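You operate a simulated robot arm through the tools that you are given. There is no shell and no other tool.

Carry out the task below with a simulated two-armed robot. There is one attempt and no reset: what you move stays moved.

JOB
Put one of the loose nuts from the top of the check bench on top of the white pad there. Take the clear can two and put it on the order card. Put the 3 mm shim of the far cab from the upper pane of the door on the stand on the top of the key box and the 5 mm shim of the far cab on the top of the small grey stand. Switch the number six brake pedal off. Take the grey pad from the end of the padded table and leave it on the low shelf of the yellow rack. Stack the can that says "seal oil" from the back half of the parts table on top of the can marked "grease". Do these in any order. Set down upright: clear can two.

The check looks at the end state, three seconds after you hand in, the way a careful person would. Anything else that was tipped, shoved, dropped, spilled or broken makes it a failure. A push-on lid holds only when it is set on centred and level and pressed home; a screw cap is set on level and turned clockwise until tight.

ROBOT AND FRAMES
Two 7-joint arms with two-finger parallel grippers on one trunk, on a base that moves. Base frame: it is fixed to the floor where the robot stands at the start and does not move with it; the origin is under the middle of the robot, x ahead of it, y to its left, z up; the surface under the hand at the start is at about z = 0.86. Lengths are in m, angles in degrees, forces in N, time in s.
The left shoulder is at the start at [0.05, 0.187, 1.11], the right one opposite. With the tool pointing down near the work surface each hand reaches from about 0.1 to 0.66 m from the robot's upright axis, wherever it stands, measured 20 degrees to its own side. Places, roughly: blue can, cream can, green grease can, red can [0.75, -7, 0.75]; clear can two [10.5, -5.5, 0.5]; grey pad (6x6x3 cm) [4.5, 0.9, 0.8]; loose nut (4x3x3 cm) [0.9, -0.4, 0.9]; low shelf of the yellow rack [4.1, -0.8, 0.3]; number six brake pedal [0.3, -2.5, 0.3]; order card [10.5, -8, 1]; shim of the far cab [3, -6.75, 0.75]; top of the key box (16x14 cm) [1.74, -7.18, 0.94]; top of the small grey stand [3.3, -4.8, 0.8]; white pad (6x6x3 cm) [0.7, 0, 0.9]. Payload 3.43 kg a hand.
Tool frame (each hand has its own): the origin (TCP) lies between the finger pads and is the grasp point; the fingertips stand 0.03 m ahead of it; z points along the fingers, y is the line along which they close. Largest opening 0.094 m; finger width 0.028, thickness 0.01; the body of the gripper, 0.05 by 0.096 m, starts 0.055 m behind the TCP.
Orientation is told as [roll, pitch, yaw] about the base's x, y, z axes, in that order, counted from this pose: with the fingers straight down and closing along the base's y, the tool's x points along the base's -x, its y along +y and its z along -z.

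CONTROLS
- The arms move only by the tool send_rows. It takes "left_commands", "right_commands" or both (then of equal length, played together; a hand with none holds still); each is a list that holds one entry, the list of rows, each a list of 7 numbers: the shift along the base's x, y, z in units of 100 mm (1.0 is 100 mm), then the turn, a rotation vector about the base's x, y, z in units of 180 degrees (1.0 is 180 degrees), then the finger opening in m, from 0 to 0.094. In form: [[[tx, ty, tz, wx, wy, wz, jaw], ...]]. A call has 1 to 20 rows; each row is the pose to reach, as a shift and turn from the pose commanded when the call began. A call with a number of a shift or a turn outside -1 to 1 is refused whole. A row lasts 0.2 s, in which the tool goes at most 0.05 m and 8.6 degrees; a call with a longer step from one row to the next is refused whole, and so is a gripper value outside its range. A pose out of reach is approached as far as the arm can. The call stops where the force on the tool passes 40 N (or 10 N more than at its start, if that is more) or the arm is blocked; 0.2 s more then pass. The fingers move at their own pace (about 0.153 m/s each) and stop on an object; they squeeze with about 35 N. The grip force told is the motor's: it shows also when the fingers shut on nothing. Time passes only in rows, and 0.2 s behind the last, so rows that repeat a pose let the fingers close. It gives the time, the measured TCP pose, the force on the tool (base axes), the opening and the grip force at its end, in the units of the frame above (readings bear some noise), with the torque about the TCP (base axes, N m) and any sound that the robot's microphone picked up, and new pictures: "pictures" is both (left out), scene, wrist or none (wrist: the cameras of the hands that moved).
- Cameras (640 x 400 px; columns grow to the right, rows downward): "scene" is now at [0.1513, -0.0073, 1.2912]; the picture's right is [-0.06, -1.00, 0.00], its down [-0.40, 0.02, -0.92] and it looks along [0.91, -0.05, -0.40] (base axes); focal length 276 px, centre (320, 200). "left" rides on the left gripper at [0.076, -0.014, -0.102] in its tool frame; the picture's right is [0.18, 0.98, 0.00], its down [-0.75, 0.14, -0.64] and it looks along [-0.63, 0.12, 0.77] (tool axes); focal length 243 px, centre (320, 200). "right" rides on the right gripper at [0.076, 0.014, -0.102] in its tool frame; the picture's right is [-0.18, 0.98, 0.00], its down [-0.75, -0.14, -0.64] and it looks along [-0.63, -0.12, 0.77] (tool axes); focal length 243 px, centre (320, 200). There is no depth. A picture from a camera that has moved, and an enlarged one, comes with that camera's place and axes in the base frame and with its lens.
- slide_trunk(by): slides the trunk up (or, below 0, down) by that many m; the arms and the scene camera ride with it, the base frame stays. It gives what a move gives, with no picture.
- steer(legs): drives the robot by 1 to 6 legs, each [ahead, left, turn to the left] in m, m and degrees, along the robot's own axes; the way and the turn of a leg run together, so that a leg with both is an arc; at most 1.5 m and 180 degrees a leg. The arms and the cameras ride along, it lands a little off, and it stops where it bumps. It gives what a move gives, and a new picture of the scene camera.
- pan_tilt(pan, tilt): turns the head with the scene camera to pan (to the left, within 80 degrees either way) and tilt (down, from -29 to 69), counted from straight ahead of the robot. It gives what a move gives, and a new picture of the scene camera.
- close_up(camera, box): a new picture of the part [left, top, right, bottom] of that camera's present view, enlarged. It takes no simulated time.
- job_done(): hands the job in; it is judged then, once.

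Nothing tells you exact positions but the pictures and the camera data. Unless the task says otherwise, let go and move clear before handing in.

The tools are called by a JSON object that holds its "method" and its "body". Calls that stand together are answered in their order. send_rows: Moves the arms, as the interface text tells. Its arguments: {"type":"object","properties":{"left_commands":{"type":"array","items":{"type":"array","items":{"type":"array","items":{"type":"number"}}}},"right_commands":{"type":"array","items":{"type":"array","items":{"type":"array","items":{"type":"number"}}}},"pictures":{"type":"string","enum":["both","scene","wrist","none"]}},"required":[]} The other tools are called the same way: slide_trunk (by) moves the trunk up or down; steer (legs) drives the base; pan_tilt (pan, tilt) turns the head that bears the scene camera; close_up (camera, box) takes an enlarged picture of a part of a camera's view; job_done () hands the job in.

At the start:

```text
time: 0.0
left_tool_pos: [0.4448, 0.1394, 1.1553]
left_tcp_rot: [0.0, 0.0, 0.1]
left_force: [-0.1, 0.2, 0.0]
left_wrist_torque: [-0.03, -0.02, 0.01]
left_width: 0.0939
left_gripper_force: 0.0
right_tool_pos: [0.3489, -0.2014, 1.1471]
right_tcp_rot: [0.0, 0.0, 0.0]
right_force: [-0.6, -0.1, 0.3]
right_wrist_torque: [0.0, 0.03, 0.02]
right_width: 0.0941
right_gripper_force: 0.1
trunk travel left (down, up): [-0.325, 0.107]
robot x, y, heading: [-0.0011, 0.0009, 0.1]
head pan, tilt (commanded): [-3.4, 23.6]
```

scene: 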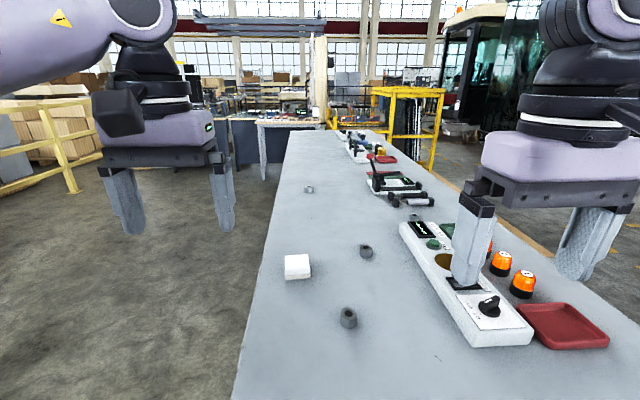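
right: 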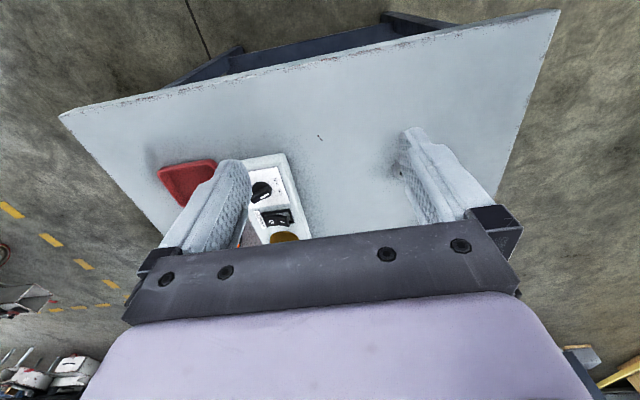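
left: 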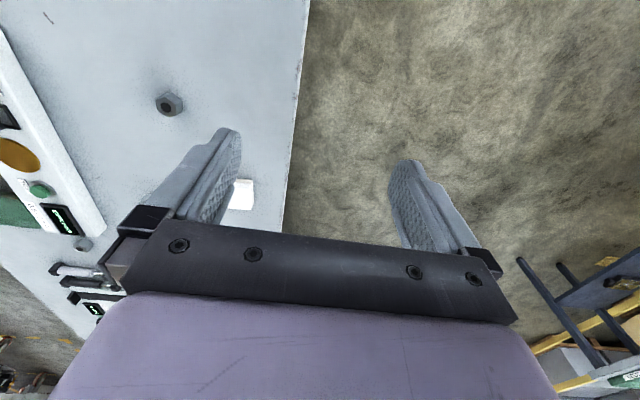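

The bench ahead carries a white pad near (0.69, 0.02) and three loose nuts, the nearest near (0.54, -0.08). I'll look around with the head before I move anything.

{"method": "pan_tilt", "body": {"pan": 0, "tilt": 60}}

{"method": "pan_tilt", "body": {"pan": -75, "tilt": 20}}

{"method": "pan_tilt", "body": {"pan": -35, "tilt": 10}}

{"method": "pan_tilt", "body": {"pan": 70, "tilt": 20}}

```text
time: 1.0
left_tool_pos: [0.4442, 0.1387, 1.1561]
left_tcp_rot: [0.0, -0.1, 0.1]
left_force: [0.1, -0.2, 0.4]
left_wrist_torque: [0.0, -0.01, -0.01]
left_width: 0.0941
left_gripper_force: 0.1
right_tool_pos: [0.35, -0.2023, 1.1462]
right_tcp_rot: [0.1, 0.0, 0.0]
right_force: [0.4, -0.3, 0.7]
right_wrist_torque: [-0.03, 0.02, 0.01]
right_width: 0.0939
right_gripper_force: 0.0
trunk travel left (down, up): [-0.325, 0.107]
robot x, y, heading: [0.0005, -0.0032, 0.1]
head pan, tilt (commanded): [0.0, 60.0]
camera scene: at [0.1257, -0.0018, 1.239], right [0.0, -1.0, 0.0], down [-0.87, 0.0, -0.5], along [0.5, 0.0, -0.87], focal length 276 px, centre (320, 200)
```

scene: 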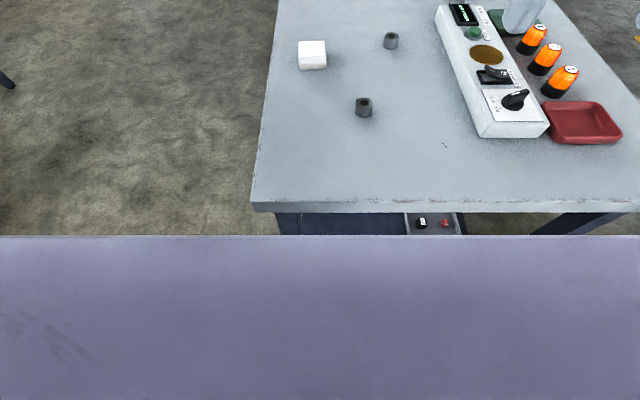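

```text
time: 2.5
left_tool_pos: [0.4444, 0.1394, 1.1546]
left_tcp_rot: [0.0, 0.0, 0.1]
left_force: [0.3, -0.8, 0.6]
left_wrist_torque: [0.02, 0.04, 0.02]
left_width: 0.094
left_gripper_force: 0.1
right_tool_pos: [0.3485, -0.2033, 1.1467]
right_tcp_rot: [0.1, -0.1, 0.0]
right_force: [-1.2, 0.6, 0.1]
right_wrist_torque: [-0.03, 0.0, -0.03]
right_width: 0.0939
right_gripper_force: 0.0
trunk travel left (down, up): [-0.325, 0.107]
robot x, y, heading: [-0.0028, -0.0013, 0.2]
head pan, tilt (commanded): [-75.0, 20.0]
camera scene: at [0.0832, -0.0917, 1.297], right [-0.97, -0.26, 0.0], down [-0.09, 0.33, -0.94], along [0.24, -0.91, -0.34], focal length 276 px, centre (320, 200)
```

scene: 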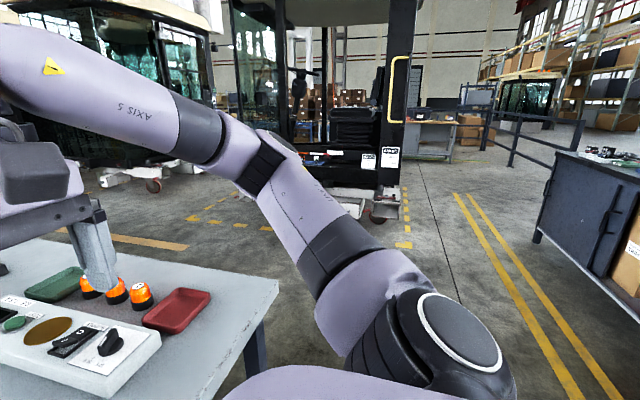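

```text
time: 3.6
left_tool_pos: [0.445, 0.1386, 1.1557]
left_tcp_rot: [0.0, -0.1, 0.2]
left_force: [-0.4, -0.6, 0.5]
left_wrist_torque: [0.01, -0.02, -0.03]
left_width: 0.0941
left_gripper_force: 0.1
right_tool_pos: [0.3495, -0.2028, 1.1474]
right_tcp_rot: [0.1, 0.1, 0.0]
right_force: [0.1, 0.2, -0.2]
right_wrist_torque: [-0.01, -0.02, 0.01]
right_width: 0.094
right_gripper_force: 0.0
trunk travel left (down, up): [-0.325, 0.107]
robot x, y, heading: [-0.0006, -0.0037, -0.1]
head pan, tilt (commanded): [-35.0, 10.0]
camera scene: at [0.1351, -0.0552, 1.3133], right [-0.57, -0.82, 0.0], down [-0.14, 0.1, -0.98], along [0.81, -0.57, -0.17], focal length 276 px, centre (320, 200)
```

scene: 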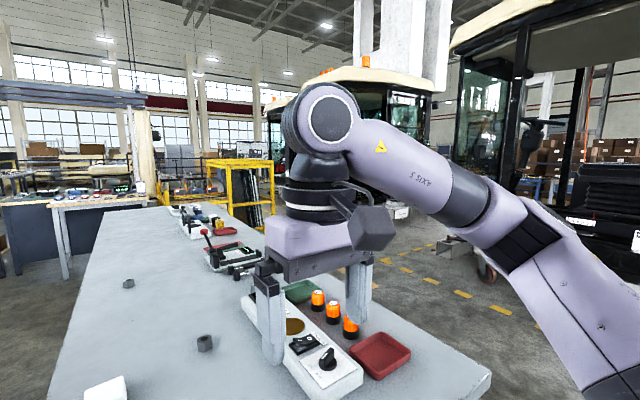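

```text
time: 5.4
left_tool_pos: [0.4443, 0.1378, 1.1557]
left_tcp_rot: [0.0, -0.1, 0.1]
left_force: [0.1, 0.5, -0.1]
left_wrist_torque: [0.02, 0.01, 0.0]
left_width: 0.0942
left_gripper_force: 0.1
right_tool_pos: [0.3493, -0.2024, 1.147]
right_tcp_rot: [0.0, -0.1, 0.0]
right_force: [-0.1, 0.7, 0.2]
right_wrist_torque: [-0.02, 0.0, 0.01]
right_width: 0.094
right_gripper_force: 0.0
trunk travel left (down, up): [-0.325, 0.107]
robot x, y, heading: [-0.002, -0.0032, -0.1]
head pan, tilt (commanded): [70.0, 20.0]
camera scene: at [0.0909, 0.0857, 1.2971], right [0.94, -0.34, 0.0], down [-0.12, -0.32, -0.94], along [0.32, 0.88, -0.34], focal length 276 px, centre (320, 200)
```

scene: 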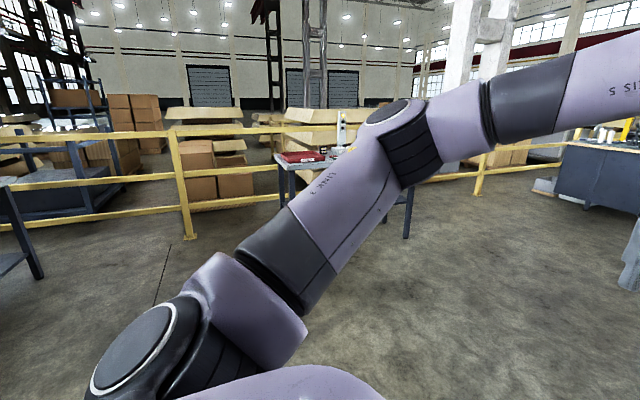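

I'll zoom in on the bench objects to check the nuts and the pad, then plan the base moves.

{"method": "pan_tilt", "body": {"pan": -5, "tilt": 32}}

{"method": "close_up", "body": {"camera": "scene", "box": [220, 80, 460, 230]}}

{"method": "close_up", "body": {"camera": "scene", "box": [240, 180, 480, 330]}}

```text
time: 6.8
left_tool_pos: [0.4451, 0.14, 1.1547]
left_tcp_rot: [-0.1, -0.1, 0.1]
left_force: [-0.3, -0.1, 0.2]
left_wrist_torque: [0.06, -0.02, 0.02]
left_width: 0.0939
left_gripper_force: 0.1
right_tool_pos: [0.3484, -0.202, 1.1455]
right_tcp_rot: [-0.1, 0.0, 0.0]
right_force: [0.4, -0.4, -0.6]
right_wrist_torque: [0.01, -0.01, -0.01]
right_width: 0.0942
right_gripper_force: 0.0
trunk travel left (down, up): [-0.325, 0.107]
robot x, y, heading: [0.0027, -0.001, -0.0]
head pan, tilt (commanded): [-5.0, 32.0]
camera scene: at [0.1482, -0.0095, 1.2779], right [-0.09, -1.0, 0.0], down [-0.53, 0.05, -0.85], along [0.84, -0.07, -0.53], focal length 276 px, centre (320, 200)
```

scene: 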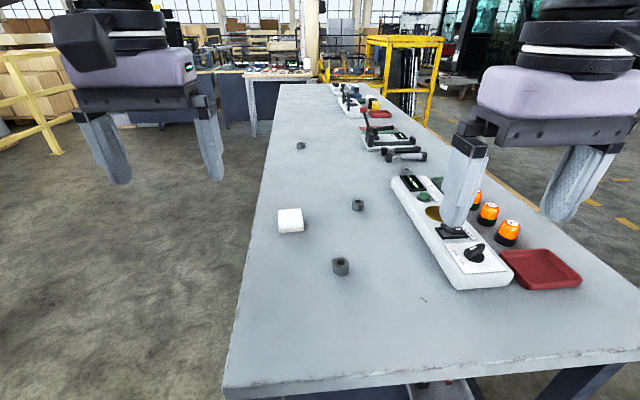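

```text
2.67 times, centred on (340, 155) of scene
camera zoom: at [0.1482, -0.0095, 1.2779], right [-0.09, -1.0, 0.0], down [-0.53, 0.05, -0.85], along [0.84, -0.07, -0.53], focal length 735 px, centre (267, 320)
```

zoom: 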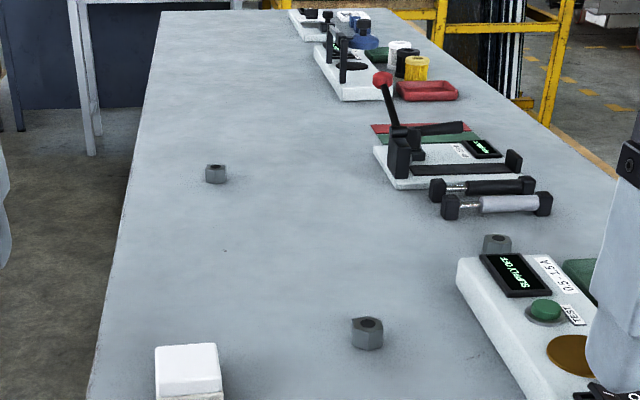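

```text
2.67 times, centred on (360, 255) of scene
camera zoom: at [0.1482, -0.0095, 1.2779], right [-0.09, -1.0, 0.0], down [-0.53, 0.05, -0.85], along [0.84, -0.07, -0.53], focal length 735 px, centre (213, 53)
```

zoom: 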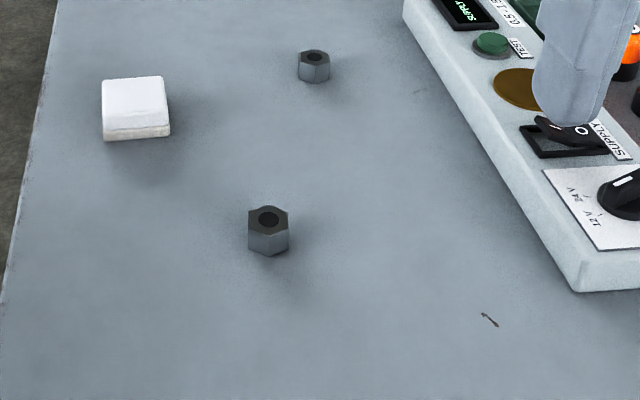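

The bench's left edge is near y = 0.11, so I can reach both the nut and the pad well from that side. I'll drive around to the bench's left side and face it.

{"method": "steer", "body": {"legs": [[0, 0.7, 0], [0.62, 0, 0], [0, 0, -90]]}}

```text
time: 20.2
left_tool_pos: [0.7781, 0.2617, 1.1555]
left_tcp_rot: [0.1, 0.0, -86.9]
left_force: [0.8, 1.2, 0.1]
left_wrist_torque: [-0.01, 0.0, 0.02]
left_width: 0.0939
left_gripper_force: 0.0
right_tool_pos: [0.4322, 0.3392, 1.1464]
right_tcp_rot: [0.0, 0.0, -87.0]
right_force: [0.4, -1.1, 0.2]
right_wrist_torque: [0.0, -0.02, -0.01]
right_width: 0.094
right_gripper_force: 0.1
trunk travel left (down, up): [-0.325, 0.107]
robot x, y, heading: [0.6152, 0.6979, -86.9]
head pan, tilt (commanded): [-5.0, 32.0]
camera scene: at [0.6169, 0.549, 1.2779], right [-1.0, 0.04, 0.0], down [0.02, 0.53, -0.85], along [-0.03, -0.85, -0.53], focal length 276 px, centre (320, 200)
```

scene: 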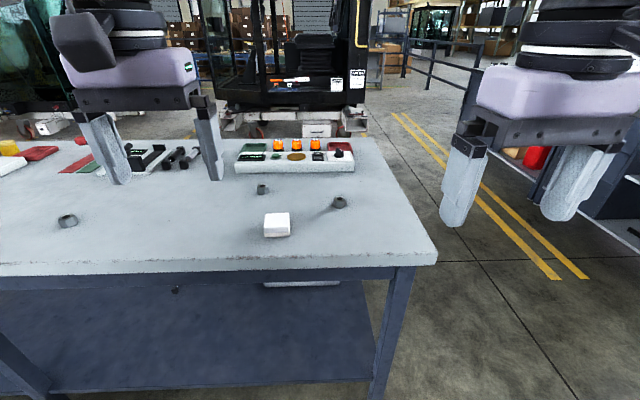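

I'm now facing the bench from its left side, with the pad and the nuts in front of me. I'll move about 0.22 m closer.

{"method": "steer", "body": {"legs": [[0.21, 0, -3]]}}

{"method": "pan_tilt", "body": {"pan": 0, "tilt": 45}}

```text
time: 21.8
left_tool_pos: [0.7617, 0.0443, 1.1554]
left_tcp_rot: [0.1, 0.0, -89.8]
left_force: [0.1, -0.4, -0.8]
left_wrist_torque: [-0.01, 0.01, -0.02]
left_width: 0.0938
left_gripper_force: 0.1
right_tool_pos: [0.4196, 0.1394, 1.1458]
right_tcp_rot: [0.0, 0.1, -89.9]
right_force: [-0.4, -0.8, 0.1]
right_wrist_torque: [0.0, -0.03, -0.02]
right_width: 0.0941
right_gripper_force: 0.1
trunk travel left (down, up): [-0.325, 0.107]
robot x, y, heading: [0.6194, 0.4924, -90.0]
head pan, tilt (commanded): [-5.0, 32.0]
camera scene: at [0.6152, 0.3392, 1.2778], right [-1.0, 0.09, 0.0], down [0.05, 0.53, -0.85], along [-0.07, -0.84, -0.53], focal length 276 px, centre (320, 200)
```

scene: 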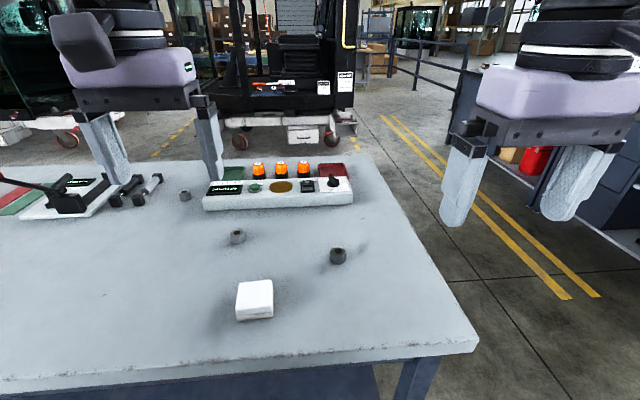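

```text
time: 22.6
left_tool_pos: [0.7625, 0.0445, 1.1533]
left_tcp_rot: [0.0, 0.0, -89.8]
left_force: [0.5, -0.5, -0.4]
left_wrist_torque: [0.03, 0.0, 0.02]
left_width: 0.0941
left_gripper_force: 0.1
right_tool_pos: [0.4218, 0.1409, 1.1464]
right_tcp_rot: [0.0, 0.0, -89.8]
right_force: [0.0, 0.2, 0.5]
right_wrist_torque: [0.02, -0.04, -0.01]
right_width: 0.0942
right_gripper_force: 0.0
trunk travel left (down, up): [-0.325, 0.107]
robot x, y, heading: [0.6203, 0.4914, -89.9]
head pan, tilt (commanded): [0.0, 45.0]
camera scene: at [0.623, 0.3477, 1.2584], right [-1.0, 0.0, 0.0], down [0.0, 0.71, -0.71], along [0.0, -0.71, -0.71], focal length 276 px, centre (320, 200)
```

scene: 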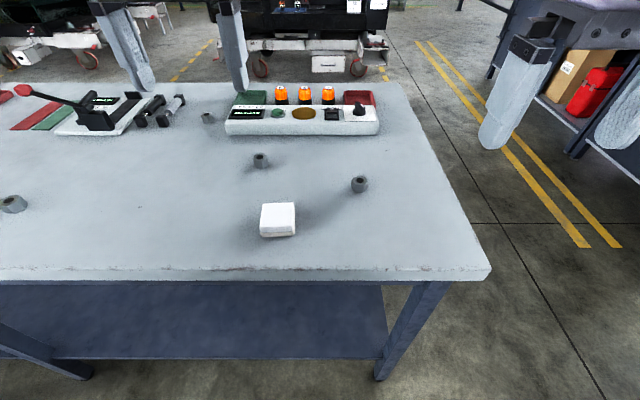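

Pad at about (0.699, 0.018), nut 1 at about (0.542, -0.083). The right hand suits nut 1, so I'll bring it above.

{"method": "send_rows", "body": {"right_commands": [[[0.2, -0.333, 0, 0, 0, 0, 0.094], [0.4, -0.667, 0, 0, 0, 0, 0.094], [0.6, -1.0, 0, 0, 0, 0, 0.094]]], "pictures": "none"}}

{"method": "send_rows", "body": {"right_commands": [[[0.2, -0.333, -0.2, 0, 0, 0, 0.094], [0.4, -0.667, -0.5, 0, 0, 0, 0.094], [0.6, -1.0, -0.8, 0, 0, 0, 0.094], [0.6, -1.0, -0.8, 0, 0, 0, 0.094]]], "pictures": "both"}}

```text
time: 23.4
left_tool_pos: [0.7614, 0.0442, 1.1553]
left_tcp_rot: [-0.1, 0.0, -89.7]
left_force: [-0.1, -1.0, 0.3]
left_wrist_torque: [0.0, 0.0, 0.02]
left_width: 0.0941
left_gripper_force: 0.2
right_tool_pos: [0.4829, 0.0409, 1.1458]
right_tcp_rot: [0.0, -0.1, -89.9]
right_force: [0.5, 0.5, 0.3]
right_wrist_torque: [0.01, -0.02, 0.01]
right_width: 0.0942
right_gripper_force: 0.1
trunk travel left (down, up): [-0.325, 0.107]
robot x, y, heading: [0.6242, 0.4885, -89.9]
head pan, tilt (commanded): [0.0, 45.0]
```

```text
time: 24.4
left_tool_pos: [0.7618, 0.0438, 1.1555]
left_tcp_rot: [0.0, 0.0, -89.8]
left_force: [0.3, 0.8, -0.5]
left_wrist_torque: [-0.02, 0.0, 0.0]
left_width: 0.0939
left_gripper_force: 0.1
right_tool_pos: [0.5403, -0.0589, 1.0645]
right_tcp_rot: [0.0, 0.0, -89.9]
right_force: [0.1, -0.7, 0.3]
right_wrist_torque: [0.0, -0.02, 0.0]
right_width: 0.094
right_gripper_force: 0.0
trunk travel left (down, up): [-0.325, 0.107]
robot x, y, heading: [0.6245, 0.4925, -89.9]
head pan, tilt (commanded): [0.0, 45.0]
camera scene: at [0.6228, 0.3479, 1.2584], right [-1.0, 0.0, 0.0], down [0.0, 0.71, -0.71], along [0.0, -0.71, -0.71], focal length 276 px, centre (320, 200)
camera right: at [0.5541, 0.0183, 1.1671], right [0.98, -0.18, 0.0], down [-0.14, -0.75, 0.64], along [-0.12, -0.63, -0.77], focal length 243 px, centre (320, 200)
```

scene: 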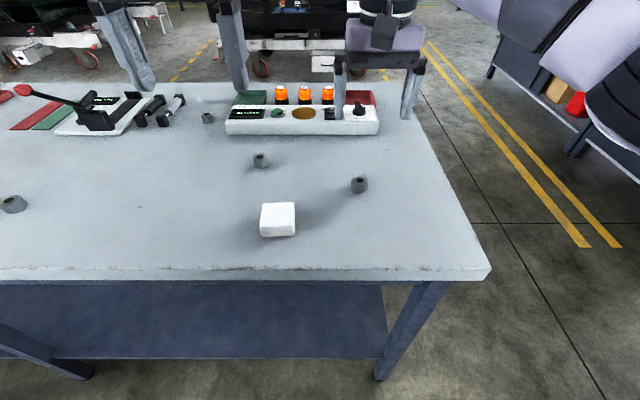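
right: 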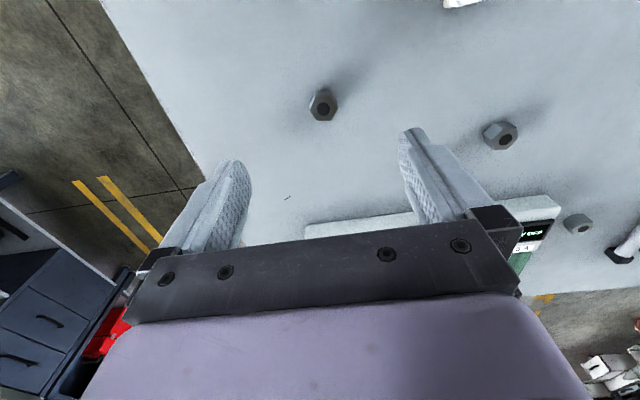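

{"method": "close_up", "body": {"camera": "right", "box": [280, 70, 376, 130]}}

{"method": "close_up", "body": {"camera": "scene", "box": [240, 160, 384, 250]}}

```text
6.67 times, centred on (328, 100) of right
camera zoom: at [0.5541, 0.0183, 1.1671], right [0.98, -0.18, 0.0], down [-0.14, -0.75, 0.64], along [-0.12, -0.63, -0.77], focal length 1618 px, centre (267, 867)
```

zoom: 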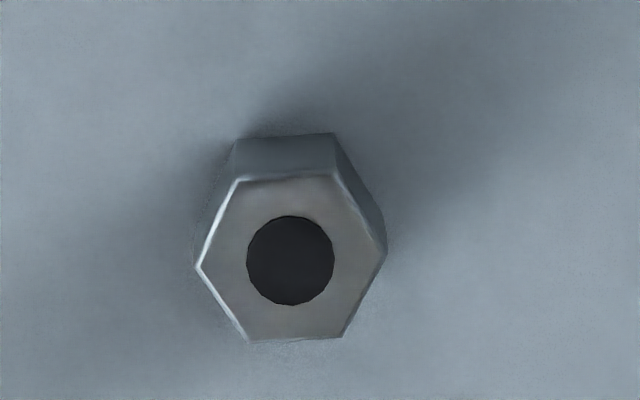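

```text
4.44 times, centred on (312, 205) of scene
camera zoom: at [0.6228, 0.3479, 1.2584], right [-1.0, 0.0, 0.0], down [0.0, 0.71, -0.71], along [0.0, -0.71, -0.71], focal length 1225 px, centre (356, 178)
```

zoom: 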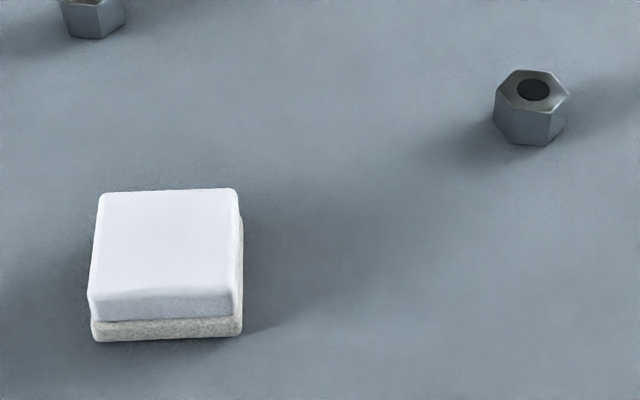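

The nut centre is about (0.5395, -0.078), with a pair of flats facing about 22° from base x. I'll turn the hand to match and descend.

{"method": "send_rows", "body": {"right_commands": [[[0, -0.05, -0.25, 0, 0, 0.0305, 0.07], [0, -0.1, -0.5, 0, 0, 0.061, 0.07], [0, -0.15, -0.75, 0, 0, 0.0915, 0.07], [0, -0.19, -1.0, 0, 0, 0.122, 0.07], [0, -0.19, -1.0, 0, 0, 0.122, 0.07]]], "pictures": "wrist"}}

```text
time: 25.6
left_tool_pos: [0.7624, 0.0455, 1.1563]
left_tcp_rot: [-0.1, 0.0, -89.8]
left_force: [-0.1, -0.4, -0.1]
left_wrist_torque: [0.02, 0.0, 0.0]
left_width: 0.094
left_gripper_force: 0.1
right_tool_pos: [0.5399, -0.0777, 0.9665]
right_tcp_rot: [0.0, 0.0, -67.9]
right_force: [0.7, 0.0, -0.3]
right_wrist_torque: [-0.01, 0.03, -0.02]
right_width: 0.0702
right_gripper_force: 0.1
trunk travel left (down, up): [-0.325, 0.107]
robot x, y, heading: [0.6193, 0.4904, -89.9]
head pan, tilt (commanded): [0.0, 45.0]
camera right: at [0.5244, -0.0012, 1.0687], right [0.98, 0.2, 0.0], down [0.15, -0.75, 0.64], along [0.13, -0.63, -0.77], focal length 243 px, centre (320, 200)
```

right: 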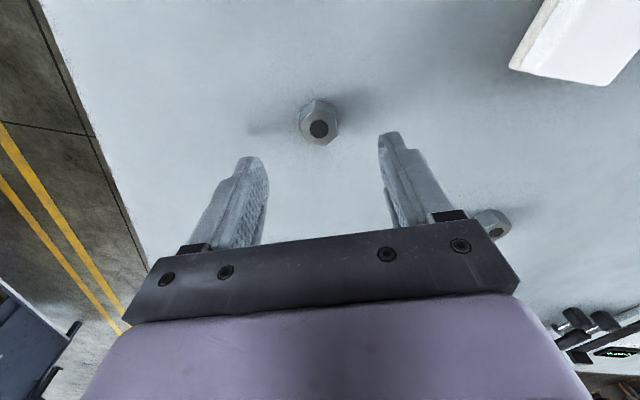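

{"method": "send_rows", "body": {"right_commands": [[[0, -0.01, -0.3, 0, 0, 0, 0.06], [0, -0.01, -0.55, 0, 0, 0, 0.06], [0, -0.01, -0.7, 0, 0, 0, 0.06], [0, -0.01, -0.7, 0, 0, 0, 0.06]]], "pictures": "wrist"}}

```text
time: 26.6
left_tool_pos: [0.761, 0.0457, 1.1557]
left_tcp_rot: [0.0, 0.1, -89.9]
left_force: [-0.7, -1.0, -1.3]
left_wrist_torque: [0.02, -0.03, 0.01]
left_width: 0.0939
left_gripper_force: 0.0
right_tool_pos: [0.5389, -0.0806, 0.8963]
right_tcp_rot: [0.0, -0.1, -67.9]
right_force: [-0.3, 0.4, 0.5]
right_wrist_torque: [0.0, 0.03, -0.03]
right_width: 0.0599
right_gripper_force: 0.0
trunk travel left (down, up): [-0.325, 0.107]
robot x, y, heading: [0.6219, 0.487, -90.0]
head pan, tilt (commanded): [0.0, 45.0]
camera right: at [0.5234, -0.0024, 0.9996], right [0.98, 0.2, 0.0], down [0.15, -0.75, 0.64], along [0.13, -0.63, -0.77], focal length 243 px, centre (320, 200)
```

right: 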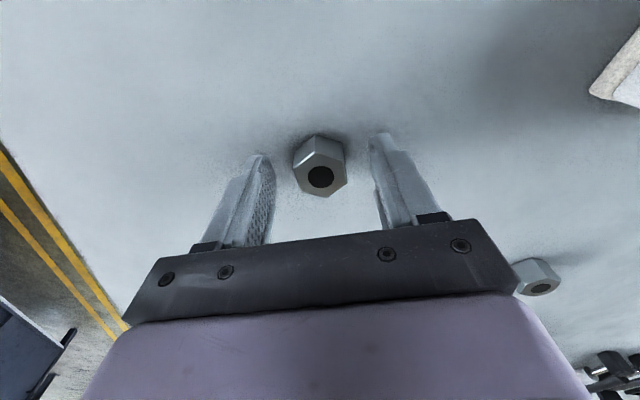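

{"method": "send_rows", "body": {"right_commands": [[[0, 0.02, 0, 0, 0, 0, 0.03], [0, 0.02, 0, 0, 0, 0, 0.0], [0, 0.02, 0, 0, 0, 0, 0.0], [0, 0.02, 0, 0, 0, 0, 0.0]]], "pictures": "none"}}

{"method": "send_rows", "body": {"right_commands": [[[0, 0, 0.2, 0, 0, 0, 0.0], [0, 0, 0.5, 0, 0, 0, 0.0], [0.4, 0.25, 0.9, 0, 0, 0, 0.0], [0.75, 0.45, 0.9, 0, 0, 0, 0.0], [1.0, 0.6, 0.9, 0, 0, 0, 0.0], [1.0, 0.6, 0.9, 0, 0, 0, 0.0]]], "pictures": "both"}}

```text
time: 27.6
left_tool_pos: [0.7626, 0.0439, 1.1554]
left_tcp_rot: [0.0, 0.0, -89.7]
left_force: [-0.1, 0.1, -0.4]
left_wrist_torque: [0.03, 0.03, -0.01]
left_width: 0.094
left_gripper_force: 0.0
right_tool_pos: [0.5387, -0.0776, 0.8958]
right_tcp_rot: [-0.1, 0.0, -67.9]
right_force: [0.7, 0.2, -0.1]
right_wrist_torque: [-0.02, 0.01, 0.01]
right_width: 0.0289
right_gripper_force: 34.1
trunk travel left (down, up): [-0.325, 0.107]
robot x, y, heading: [0.6244, 0.4867, -89.7]
head pan, tilt (commanded): [0.0, 45.0]
```

```text
refused: row 3 steps farther than a row can; nothing moved
```

The nut is gripped at a width of 28.9 mm, so I'll lift it and move it toward the pad with smaller steps.

{"method": "send_rows", "body": {"right_commands": [[[0, 0, 0.2, 0, 0, 0, 0.0], [0, 0, 0.5, 0, 0, 0, 0.0], [0.1, 0.05, 0.9, 0, 0, 0, 0.0], [0.4, 0.25, 0.9, 0, 0, 0, 0.0], [0.75, 0.45, 0.9, 0, 0, 0, 0.0], [1.0, 0.6, 0.9, 0, 0, 0, 0.0], [1.0, 0.6, 0.9, 0, 0, 0, 0.0]]], "pictures": "both"}}

```text
time: 29.2
left_tool_pos: [0.7615, 0.045, 1.1545]
left_tcp_rot: [-0.1, 0.0, -89.8]
left_force: [0.3, -0.2, 0.3]
left_wrist_torque: [0.03, 0.01, 0.04]
left_width: 0.0939
left_gripper_force: 0.0
right_tool_pos: [0.6417, -0.0183, 0.988]
right_tcp_rot: [0.0, 0.0, -67.8]
right_force: [-0.5, -0.1, -1.5]
right_wrist_torque: [-0.01, -0.01, 0.04]
right_width: 0.029
right_gripper_force: 34.9
trunk travel left (down, up): [-0.325, 0.107]
robot x, y, heading: [0.6215, 0.4918, -90.0]
head pan, tilt (commanded): [0.0, 45.0]
camera scene: at [0.6229, 0.3476, 1.2584], right [-1.0, 0.0, 0.0], down [0.0, 0.71, -0.71], along [0.0, -0.71, -0.71], focal length 276 px, centre (320, 200)
camera right: at [0.6254, 0.059, 1.091], right [0.98, 0.2, 0.0], down [0.15, -0.75, 0.64], along [0.13, -0.63, -0.77], focal length 243 px, centre (320, 200)
```

scene: 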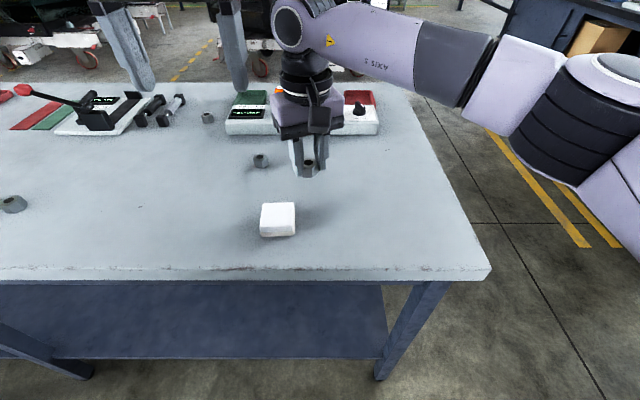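
right: 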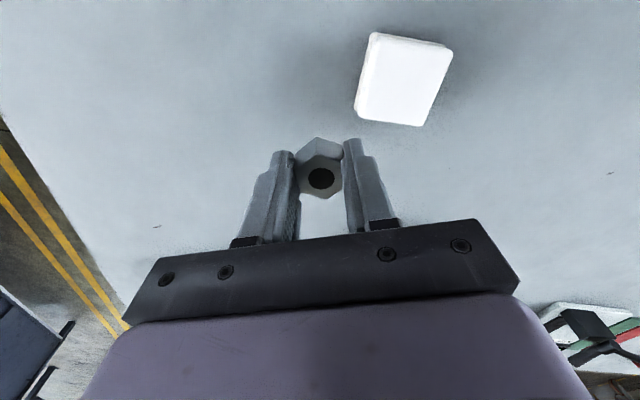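

{"method": "send_rows", "body": {"right_commands": [[[0.28, 0.2, 0, 0, 0, 0, 0.0], [0.56, 0.4, 0, 0, 0, 0, 0.0], [0.56, 0.4, -0.2, 0, 0, 0, 0.0], [0.56, 0.4, -0.35, 0, 0, 0, 0.0], [0.56, 0.4, -0.35, 0, 0, 0, 0.0]]], "pictures": "both"}}

{"method": "close_up", "body": {"camera": "scene", "box": [220, 150, 348, 250]}}

```text
time: 29.8
left_tool_pos: [0.7648, 0.0489, 1.1557]
left_tcp_rot: [0.8, 0.8, -90.5]
left_force: [10.7, 2.3, -0.4]
left_wrist_torque: [-0.07, 0.29, -0.02]
left_width: 0.0875
left_gripper_force: 0.1
right_tool_pos: [0.6826, 0.0108, 0.9871]
right_tcp_rot: [0.2, 0.2, -69.9]
right_force: [-0.1, 0.5, -0.9]
right_wrist_torque: [0.01, 0.0, 0.02]
right_width: 0.029
right_gripper_force: 34.9
trunk travel left (down, up): [-0.325, 0.107]
robot x, y, heading: [0.6234, 0.4908, -89.9]
head pan, tilt (commanded): [0.0, 45.0]
stopped in row 3 (left hand): the force on the tool passed its limit at 54 N (the readings are from after the stop); the commanded pose is now the measured one
camera scene: at [0.6229, 0.3475, 1.2584], right [-1.0, 0.0, 0.0], down [0.0, 0.71, -0.71], along [0.0, -0.71, -0.71], focal length 276 px, centre (320, 200)
camera right: at [0.6689, 0.0893, 1.0904], right [0.99, 0.17, 0.0], down [0.12, -0.76, 0.64], along [0.11, -0.63, -0.77], focal length 243 px, centre (320, 200)
```

scene: 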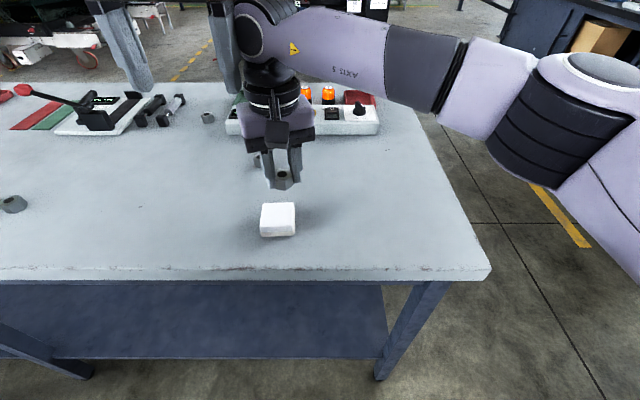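
right: 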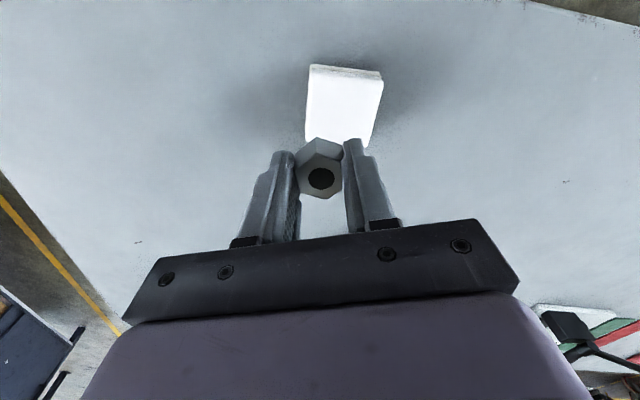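

```text
4.00 times, centred on (284, 200) of scene
camera zoom: at [0.6229, 0.3475, 1.2584], right [-1.0, 0.0, 0.0], down [0.0, 0.71, -0.71], along [0.0, -0.71, -0.71], focal length 1102 px, centre (464, 200)
```

zoom: 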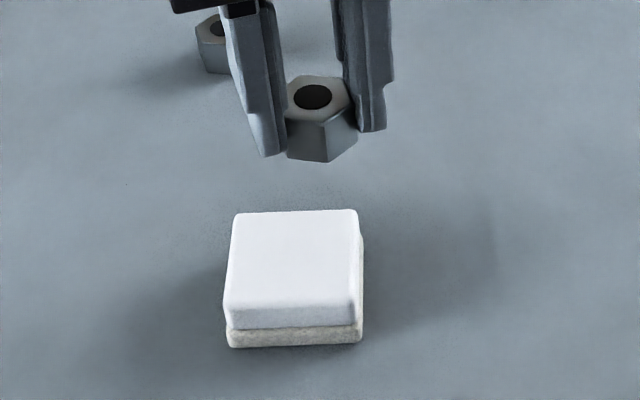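

The right arm touched the idle left hand. I'll move the left hand well away to the left and up first.

{"method": "send_rows", "body": {"left_commands": [[[0.3, 0.0, 0.0, 0, 0, 0, 0.094], [0.6, 0.2, 0.1, 0, 0, 0, 0.094], [0.95, 0.4, 0.2, 0, 0, 0, 0.094], [0.95, 0.7, 0.4, 0, 0, 0, 0.094], [0.95, 0.7, 0.4, 0, 0, 0, 0.094]]], "pictures": "scene"}}

```text
time: 31.0
left_tool_pos: [0.8592, 0.1201, 1.1955]
left_tcp_rot: [0.7, 0.8, -90.7]
left_force: [-0.2, -0.2, 0.2]
left_wrist_torque: [0.02, 0.0, 0.0]
left_width: 0.0939
left_gripper_force: 0.1
right_tool_pos: [0.6837, 0.0134, 0.9878]
right_tcp_rot: [0.1, 0.0, -69.5]
right_force: [0.0, 0.0, -1.2]
right_wrist_torque: [0.0, 0.0, 0.02]
right_width: 0.029
right_gripper_force: 35.3
trunk travel left (down, up): [-0.325, 0.107]
robot x, y, heading: [0.6236, 0.4893, -89.7]
head pan, tilt (commanded): [0.0, 45.0]
camera scene: at [0.6232, 0.3474, 1.2583], right [-1.0, 0.0, 0.0], down [0.0, 0.71, -0.71], along [0.0, -0.71, -0.71], focal length 276 px, centre (320, 200)
```

scene: 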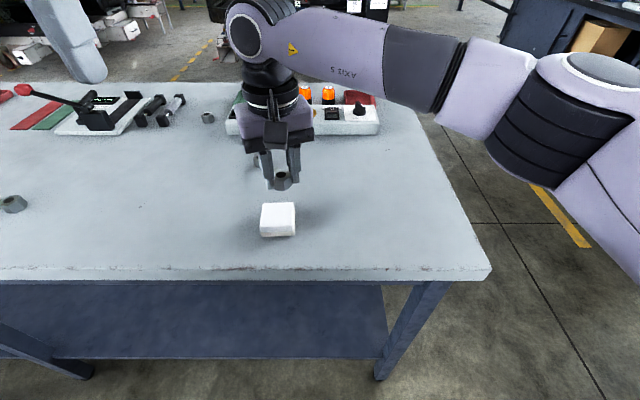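

{"method": "send_rows", "body": {"right_commands": [[[0.16, 0.09, 0, 0, 0, 0, 0.0], [0.16, 0.09, -0.2, 0, 0, 0, 0.0], [0.16, 0.09, -0.4, 0, 0, 0, 0.0], [0.16, 0.09, -0.4, 0, 0, 0, 0.0]]], "pictures": "both"}}

{"method": "close_up", "body": {"camera": "scene", "box": [220, 150, 348, 250]}}

```text
time: 32.0
left_tool_pos: [0.859, 0.1209, 1.1951]
left_tcp_rot: [0.6, 0.8, -90.7]
left_force: [0.3, 0.6, 0.0]
left_wrist_torque: [-0.02, 0.01, 0.03]
left_width: 0.0942
left_gripper_force: 0.0
right_tool_pos: [0.6998, 0.022, 0.9458]
right_tcp_rot: [0.2, -0.1, -69.6]
right_force: [0.7, -0.1, 0.1]
right_wrist_torque: [0.02, -0.01, 0.04]
right_width: 0.0288
right_gripper_force: 35.1
trunk travel left (down, up): [-0.325, 0.107]
robot x, y, heading: [0.6231, 0.4871, -89.8]
head pan, tilt (commanded): [0.0, 45.0]
camera scene: at [0.6231, 0.3477, 1.2584], right [-1.0, 0.0, 0.0], down [0.0, 0.71, -0.71], along [0.0, -0.71, -0.71], focal length 276 px, centre (320, 200)
camera right: at [0.6869, 0.0996, 1.0495], right [0.99, 0.17, 0.0], down [0.13, -0.76, 0.64], along [0.11, -0.63, -0.77], focal length 243 px, centre (320, 200)
```

scene: 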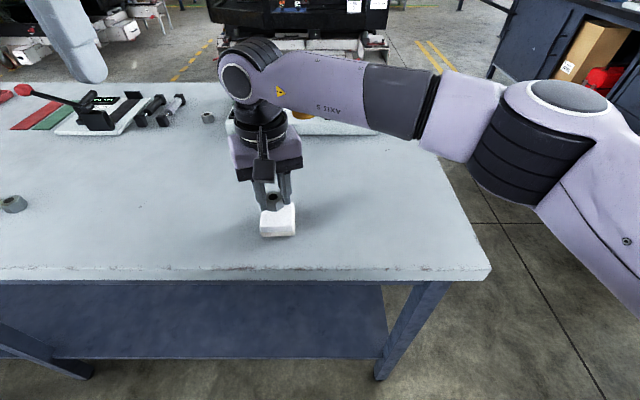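
right: 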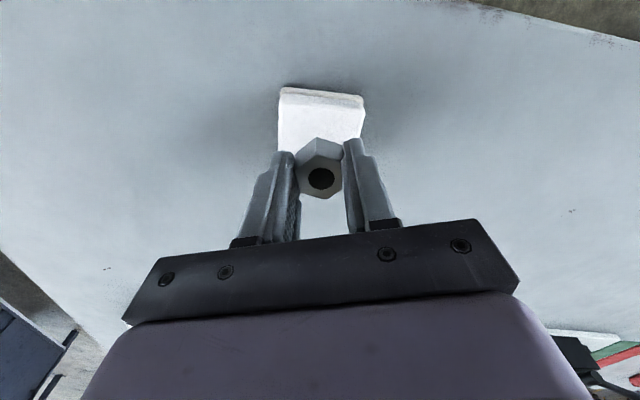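

```text
4.00 times, centred on (284, 200) of scene
camera zoom: at [0.6231, 0.3477, 1.2584], right [-1.0, 0.0, 0.0], down [0.0, 0.71, -0.71], along [0.0, -0.71, -0.71], focal length 1102 px, centre (464, 200)
```

zoom: 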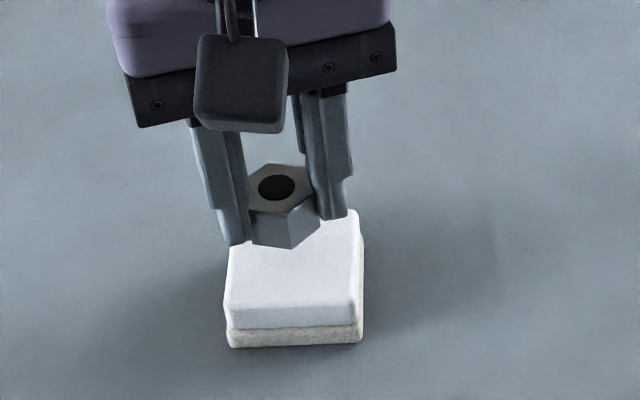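

{"method": "send_rows", "body": {"right_commands": [[[0, -0.05, -0.08, 0, 0, 0, 0.0], [0, -0.05, -0.16, 0, 0, 0, 0.0], [0, -0.05, -0.18, 0, 0, 0, 0.0], [0, -0.05, -0.18, 0, 0, 0, 0.0]]], "pictures": "none"}}

{"method": "close_up", "body": {"camera": "scene", "box": [220, 150, 348, 250]}}

```text
time: 33.0
left_tool_pos: [0.8584, 0.1206, 1.1964]
left_tcp_rot: [0.6, 0.8, -90.7]
left_force: [-0.3, -0.3, 1.0]
left_wrist_torque: [0.02, -0.01, 0.02]
left_width: 0.0941
left_gripper_force: 0.1
right_tool_pos: [0.6998, 0.0163, 0.9298]
right_tcp_rot: [0.3, 0.0, -69.5]
right_force: [-0.4, 0.0, -1.0]
right_wrist_torque: [0.01, 0.02, -0.01]
right_width: 0.0293
right_gripper_force: 35.1
trunk travel left (down, up): [-0.325, 0.107]
robot x, y, heading: [0.622, 0.4869, -89.7]
head pan, tilt (commanded): [0.0, 45.0]
```

```text
4.00 times, centred on (284, 200) of scene
camera zoom: at [0.6231, 0.3477, 1.2584], right [-1.0, 0.0, 0.0], down [0.0, 0.71, -0.71], along [0.0, -0.71, -0.71], focal length 1102 px, centre (464, 200)
```

zoom: 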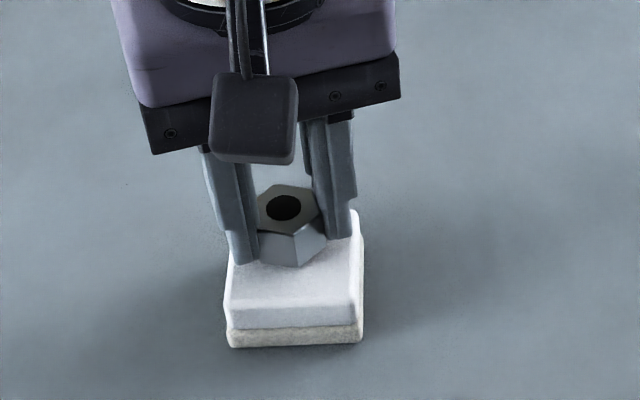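

{"method": "send_rows", "body": {"right_commands": [[[0, 0, -0.02, 0, 0, 0, 0.0], [0, 0, -0.04, 0, 0, 0, 0.0], [0, 0, -0.04, 0, 0, 0, 0.0]]], "pictures": "none"}}

{"method": "close_up", "body": {"camera": "scene", "box": [220, 150, 348, 250]}}

```text
time: 33.8
left_tool_pos: [0.8582, 0.1211, 1.1961]
left_tcp_rot: [0.5, 0.6, -90.7]
left_force: [-0.2, 0.6, 0.5]
left_wrist_torque: [-0.04, 0.0, -0.02]
left_width: 0.0939
left_gripper_force: 0.1
right_tool_pos: [0.7002, 0.0167, 0.927]
right_tcp_rot: [0.2, 0.0, -69.6]
right_force: [0.8, -2.1, 9.7]
right_wrist_torque: [-0.14, -0.01, -0.05]
right_width: 0.0292
right_gripper_force: 35.4
trunk travel left (down, up): [-0.325, 0.107]
robot x, y, heading: [0.6261, 0.4899, -89.8]
head pan, tilt (commanded): [0.0, 45.0]
```

```text
4.00 times, centred on (284, 200) of scene
camera zoom: at [0.623, 0.3483, 1.2587], right [-1.0, 0.0, 0.0], down [0.0, 0.71, -0.71], along [0.0, -0.71, -0.71], focal length 1102 px, centre (464, 200)
```

zoom: 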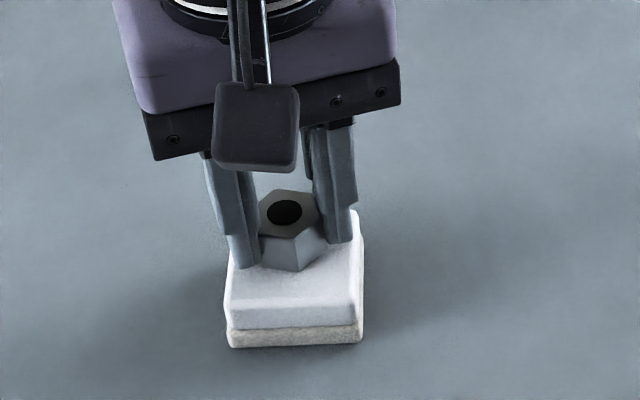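

Contact with about 10 N. I'll let the nut go and lift away.

{"method": "send_rows", "body": {"right_commands": [[[0, 0, 0, 0, 0, 0, 0.035], [0, 0, 0, 0, 0, 0, 0.05], [0, 0, 0, 0, 0, 0, 0.06], [0, 0, 0.2, 0, 0, 0, 0.06], [0, 0, 0.6, 0, 0, 0, 0.06], [0, 0, 1.0, 0, 0, 0, 0.06]]], "pictures": "scene"}}

{"method": "close_up", "body": {"camera": "scene", "box": [220, 150, 348, 250]}}

```text
time: 35.2
left_tool_pos: [0.8579, 0.1208, 1.1959]
left_tcp_rot: [0.7, 0.7, -90.6]
left_force: [0.5, 0.0, 0.3]
left_wrist_torque: [0.01, 0.01, 0.02]
left_width: 0.0938
left_gripper_force: 0.1
right_tool_pos: [0.6987, 0.0184, 1.0254]
right_tcp_rot: [0.2, 0.0, -69.5]
right_force: [0.6, 1.3, -0.3]
right_wrist_torque: [0.02, 0.02, -0.01]
right_width: 0.0603
right_gripper_force: 0.1
trunk travel left (down, up): [-0.325, 0.107]
robot x, y, heading: [0.6224, 0.489, -89.9]
head pan, tilt (commanded): [0.0, 45.0]
camera scene: at [0.6232, 0.348, 1.2584], right [-1.0, 0.0, 0.0], down [0.0, 0.71, -0.71], along [0.0, -0.71, -0.71], focal length 276 px, centre (320, 200)
```

scene: 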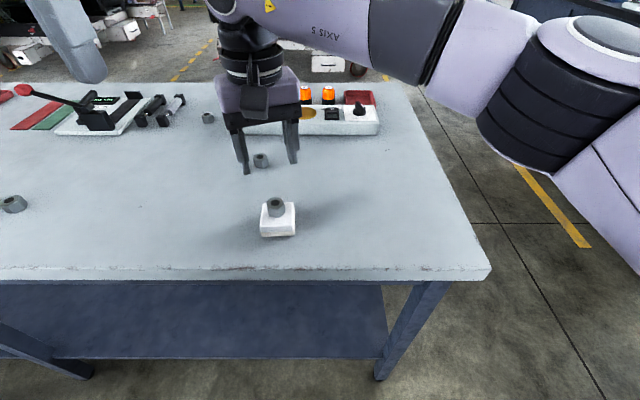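

```text
4.00 times, centred on (284, 200) of scene
camera zoom: at [0.6232, 0.348, 1.2584], right [-1.0, 0.0, 0.0], down [0.0, 0.71, -0.71], along [0.0, -0.71, -0.71], focal length 1102 px, centre (464, 200)
```

zoom: 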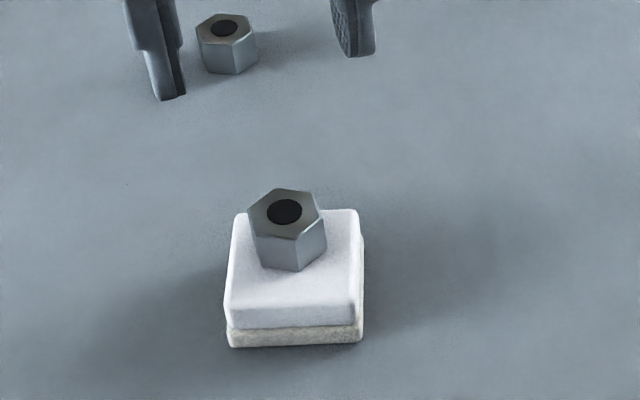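

The nut sits on the pad. I'll retract the right arm to its travel pose.

{"method": "send_rows", "body": {"right_commands": [[[0, 0, 0.45, 0, 0, -0.03, 0.06], [-0.1, 0.1, 0.9, 0, 0, -0.06, 0.06], [-0.4, 0.3, 1.0, 0, 0, -0.09, 0.06], [-0.8, 0.5, 1.0, 0, 0, -0.114, 0.06], [-1.0, 0.6, 1.0, 0, 0, -0.114, 0.06]]], "pictures": "none"}}

{"method": "send_rows", "body": {"right_commands": [[[-0.4, 0.15, 0, 0, 0, 0, 0.06], [-0.8, 0.3, 0, 0, 0, 0, 0.06], [-1.0, 0.6, 0.2, 0, 0, 0, 0.06]]], "pictures": "none"}}

{"method": "send_rows", "body": {"right_commands": [[[-0.4, 0.1, 0, 0, 0, 0, 0.06], [-0.75, 0.2, 0, 0, 0, 0, 0.06], [-0.75, 0.5, 0.2, 0, 0, 0, 0.06]]], "pictures": "scene"}}

```text
time: 36.4
left_tool_pos: [0.8595, 0.1219, 1.1961]
left_tcp_rot: [0.5, 0.7, -90.6]
left_force: [0.6, -0.4, -0.4]
left_wrist_torque: [-0.02, 0.0, 0.01]
left_width: 0.0937
left_gripper_force: 0.0
right_tool_pos: [0.5971, 0.0774, 1.1266]
right_tcp_rot: [0.2, -0.1, -90.2]
right_force: [-0.7, 0.1, -0.6]
right_wrist_torque: [0.02, 0.03, -0.05]
right_width: 0.0601
right_gripper_force: 0.0
trunk travel left (down, up): [-0.325, 0.107]
robot x, y, heading: [0.6214, 0.4894, -89.8]
head pan, tilt (commanded): [0.0, 45.0]
```

```text
time: 37.2
left_tool_pos: [0.8589, 0.1206, 1.1955]
left_tcp_rot: [0.6, 0.7, -90.8]
left_force: [-0.2, -0.2, 0.5]
left_wrist_torque: [-0.03, 0.02, 0.0]
left_width: 0.0944
left_gripper_force: 0.0
right_tool_pos: [0.4987, 0.1373, 1.1465]
right_tcp_rot: [0.2, 0.0, -90.0]
right_force: [0.2, -0.2, -0.5]
right_wrist_torque: [-0.02, 0.01, 0.01]
right_width: 0.06
right_gripper_force: 0.1
trunk travel left (down, up): [-0.325, 0.107]
robot x, y, heading: [0.6236, 0.4912, -89.9]
head pan, tilt (commanded): [0.0, 45.0]
```

```text
time: 38.0
left_tool_pos: [0.8587, 0.1212, 1.196]
left_tcp_rot: [0.7, 0.7, -90.7]
left_force: [-0.2, -1.4, 0.7]
left_wrist_torque: [0.01, 0.0, -0.02]
left_width: 0.0939
left_gripper_force: 0.0
right_tool_pos: [0.4256, 0.189, 1.1647]
right_tcp_rot: [0.2, 0.0, -90.1]
right_force: [-0.9, -0.4, 0.4]
right_wrist_torque: [0.01, -0.04, 0.04]
right_width: 0.06
right_gripper_force: 0.0
trunk travel left (down, up): [-0.325, 0.107]
robot x, y, heading: [0.6202, 0.4876, -89.6]
head pan, tilt (commanded): [0.0, 45.0]
camera scene: at [0.6234, 0.3483, 1.2585], right [-1.0, 0.0, 0.0], down [0.0, 0.71, -0.71], along [0.0, -0.71, -0.71], focal length 276 px, centre (320, 200)
```

scene: 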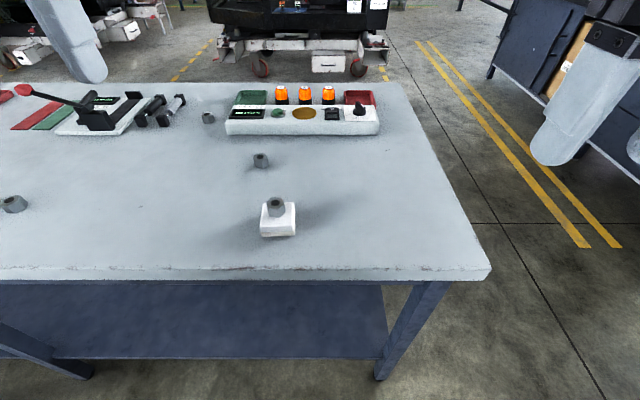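

Next is the grey pad at about (4.5, 0.9). I'll back off, face +x, and look along the way.

{"method": "steer", "body": {"legs": [[-0.35, 0, 0], [0, 0, 90]]}}

{"method": "pan_tilt", "body": {"pan": 0, "tilt": 12}}

```text
time: 44.1
left_tool_pos: [0.9923, 1.0842, 1.1952]
left_tcp_rot: [0.6, 0.8, -0.7]
left_force: [0.0, 0.6, -0.2]
left_wrist_torque: [-0.04, 0.01, -0.01]
left_width: 0.0939
left_gripper_force: 0.0
right_tool_pos: [0.9258, 0.6514, 1.165]
right_tcp_rot: [0.2, 0.0, 0.0]
right_force: [0.2, 0.4, -0.1]
right_wrist_torque: [0.01, 0.0, 0.0]
right_width: 0.0602
right_gripper_force: 0.1
trunk travel left (down, up): [-0.325, 0.107]
robot x, y, heading: [0.6214, 0.8492, 0.2]
head pan, tilt (commanded): [0.0, 45.0]
camera scene: at [0.7631, 0.8462, 1.2584], right [0.0, -1.0, 0.0], down [-0.71, 0.0, -0.71], along [0.71, 0.0, -0.71], focal length 276 px, centre (320, 200)
```

scene: 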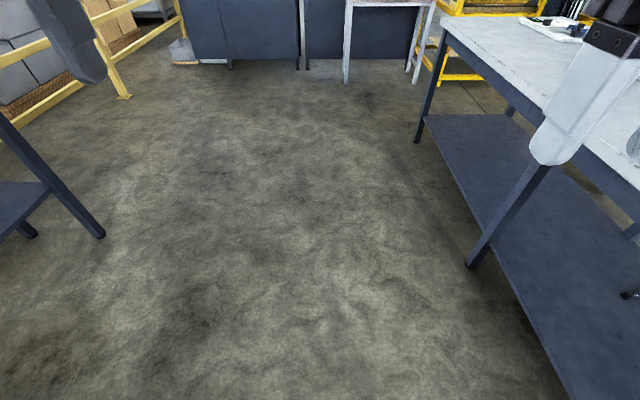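

```text
time: 45.1
left_tool_pos: [0.9912, 1.0836, 1.1956]
left_tcp_rot: [0.6, 0.7, -0.7]
left_force: [0.8, 0.1, 0.3]
left_wrist_torque: [-0.03, 0.0, 0.02]
left_width: 0.0942
left_gripper_force: 0.0
right_tool_pos: [0.9249, 0.6502, 1.165]
right_tcp_rot: [0.3, 0.0, -0.1]
right_force: [0.1, -0.2, 0.2]
right_wrist_torque: [0.0, -0.01, -0.02]
right_width: 0.0601
right_gripper_force: 0.0
trunk travel left (down, up): [-0.325, 0.107]
robot x, y, heading: [0.6239, 0.8478, 0.2]
head pan, tilt (commanded): [0.0, 12.0]
camera scene: at [0.7751, 0.8461, 1.31], right [0.0, -1.0, 0.0], down [-0.21, 0.0, -0.98], along [0.98, 0.0, -0.21], focal length 276 px, centre (320, 200)
```

scene: 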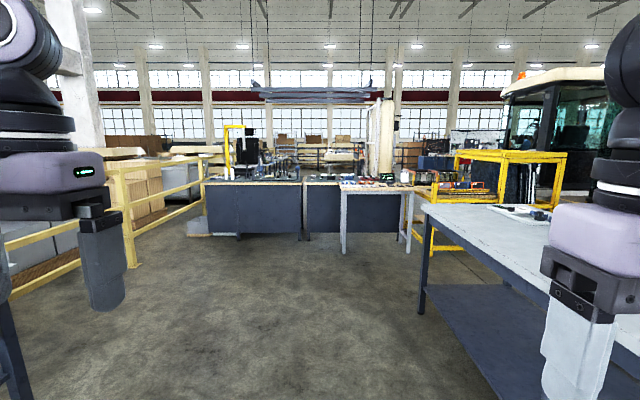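

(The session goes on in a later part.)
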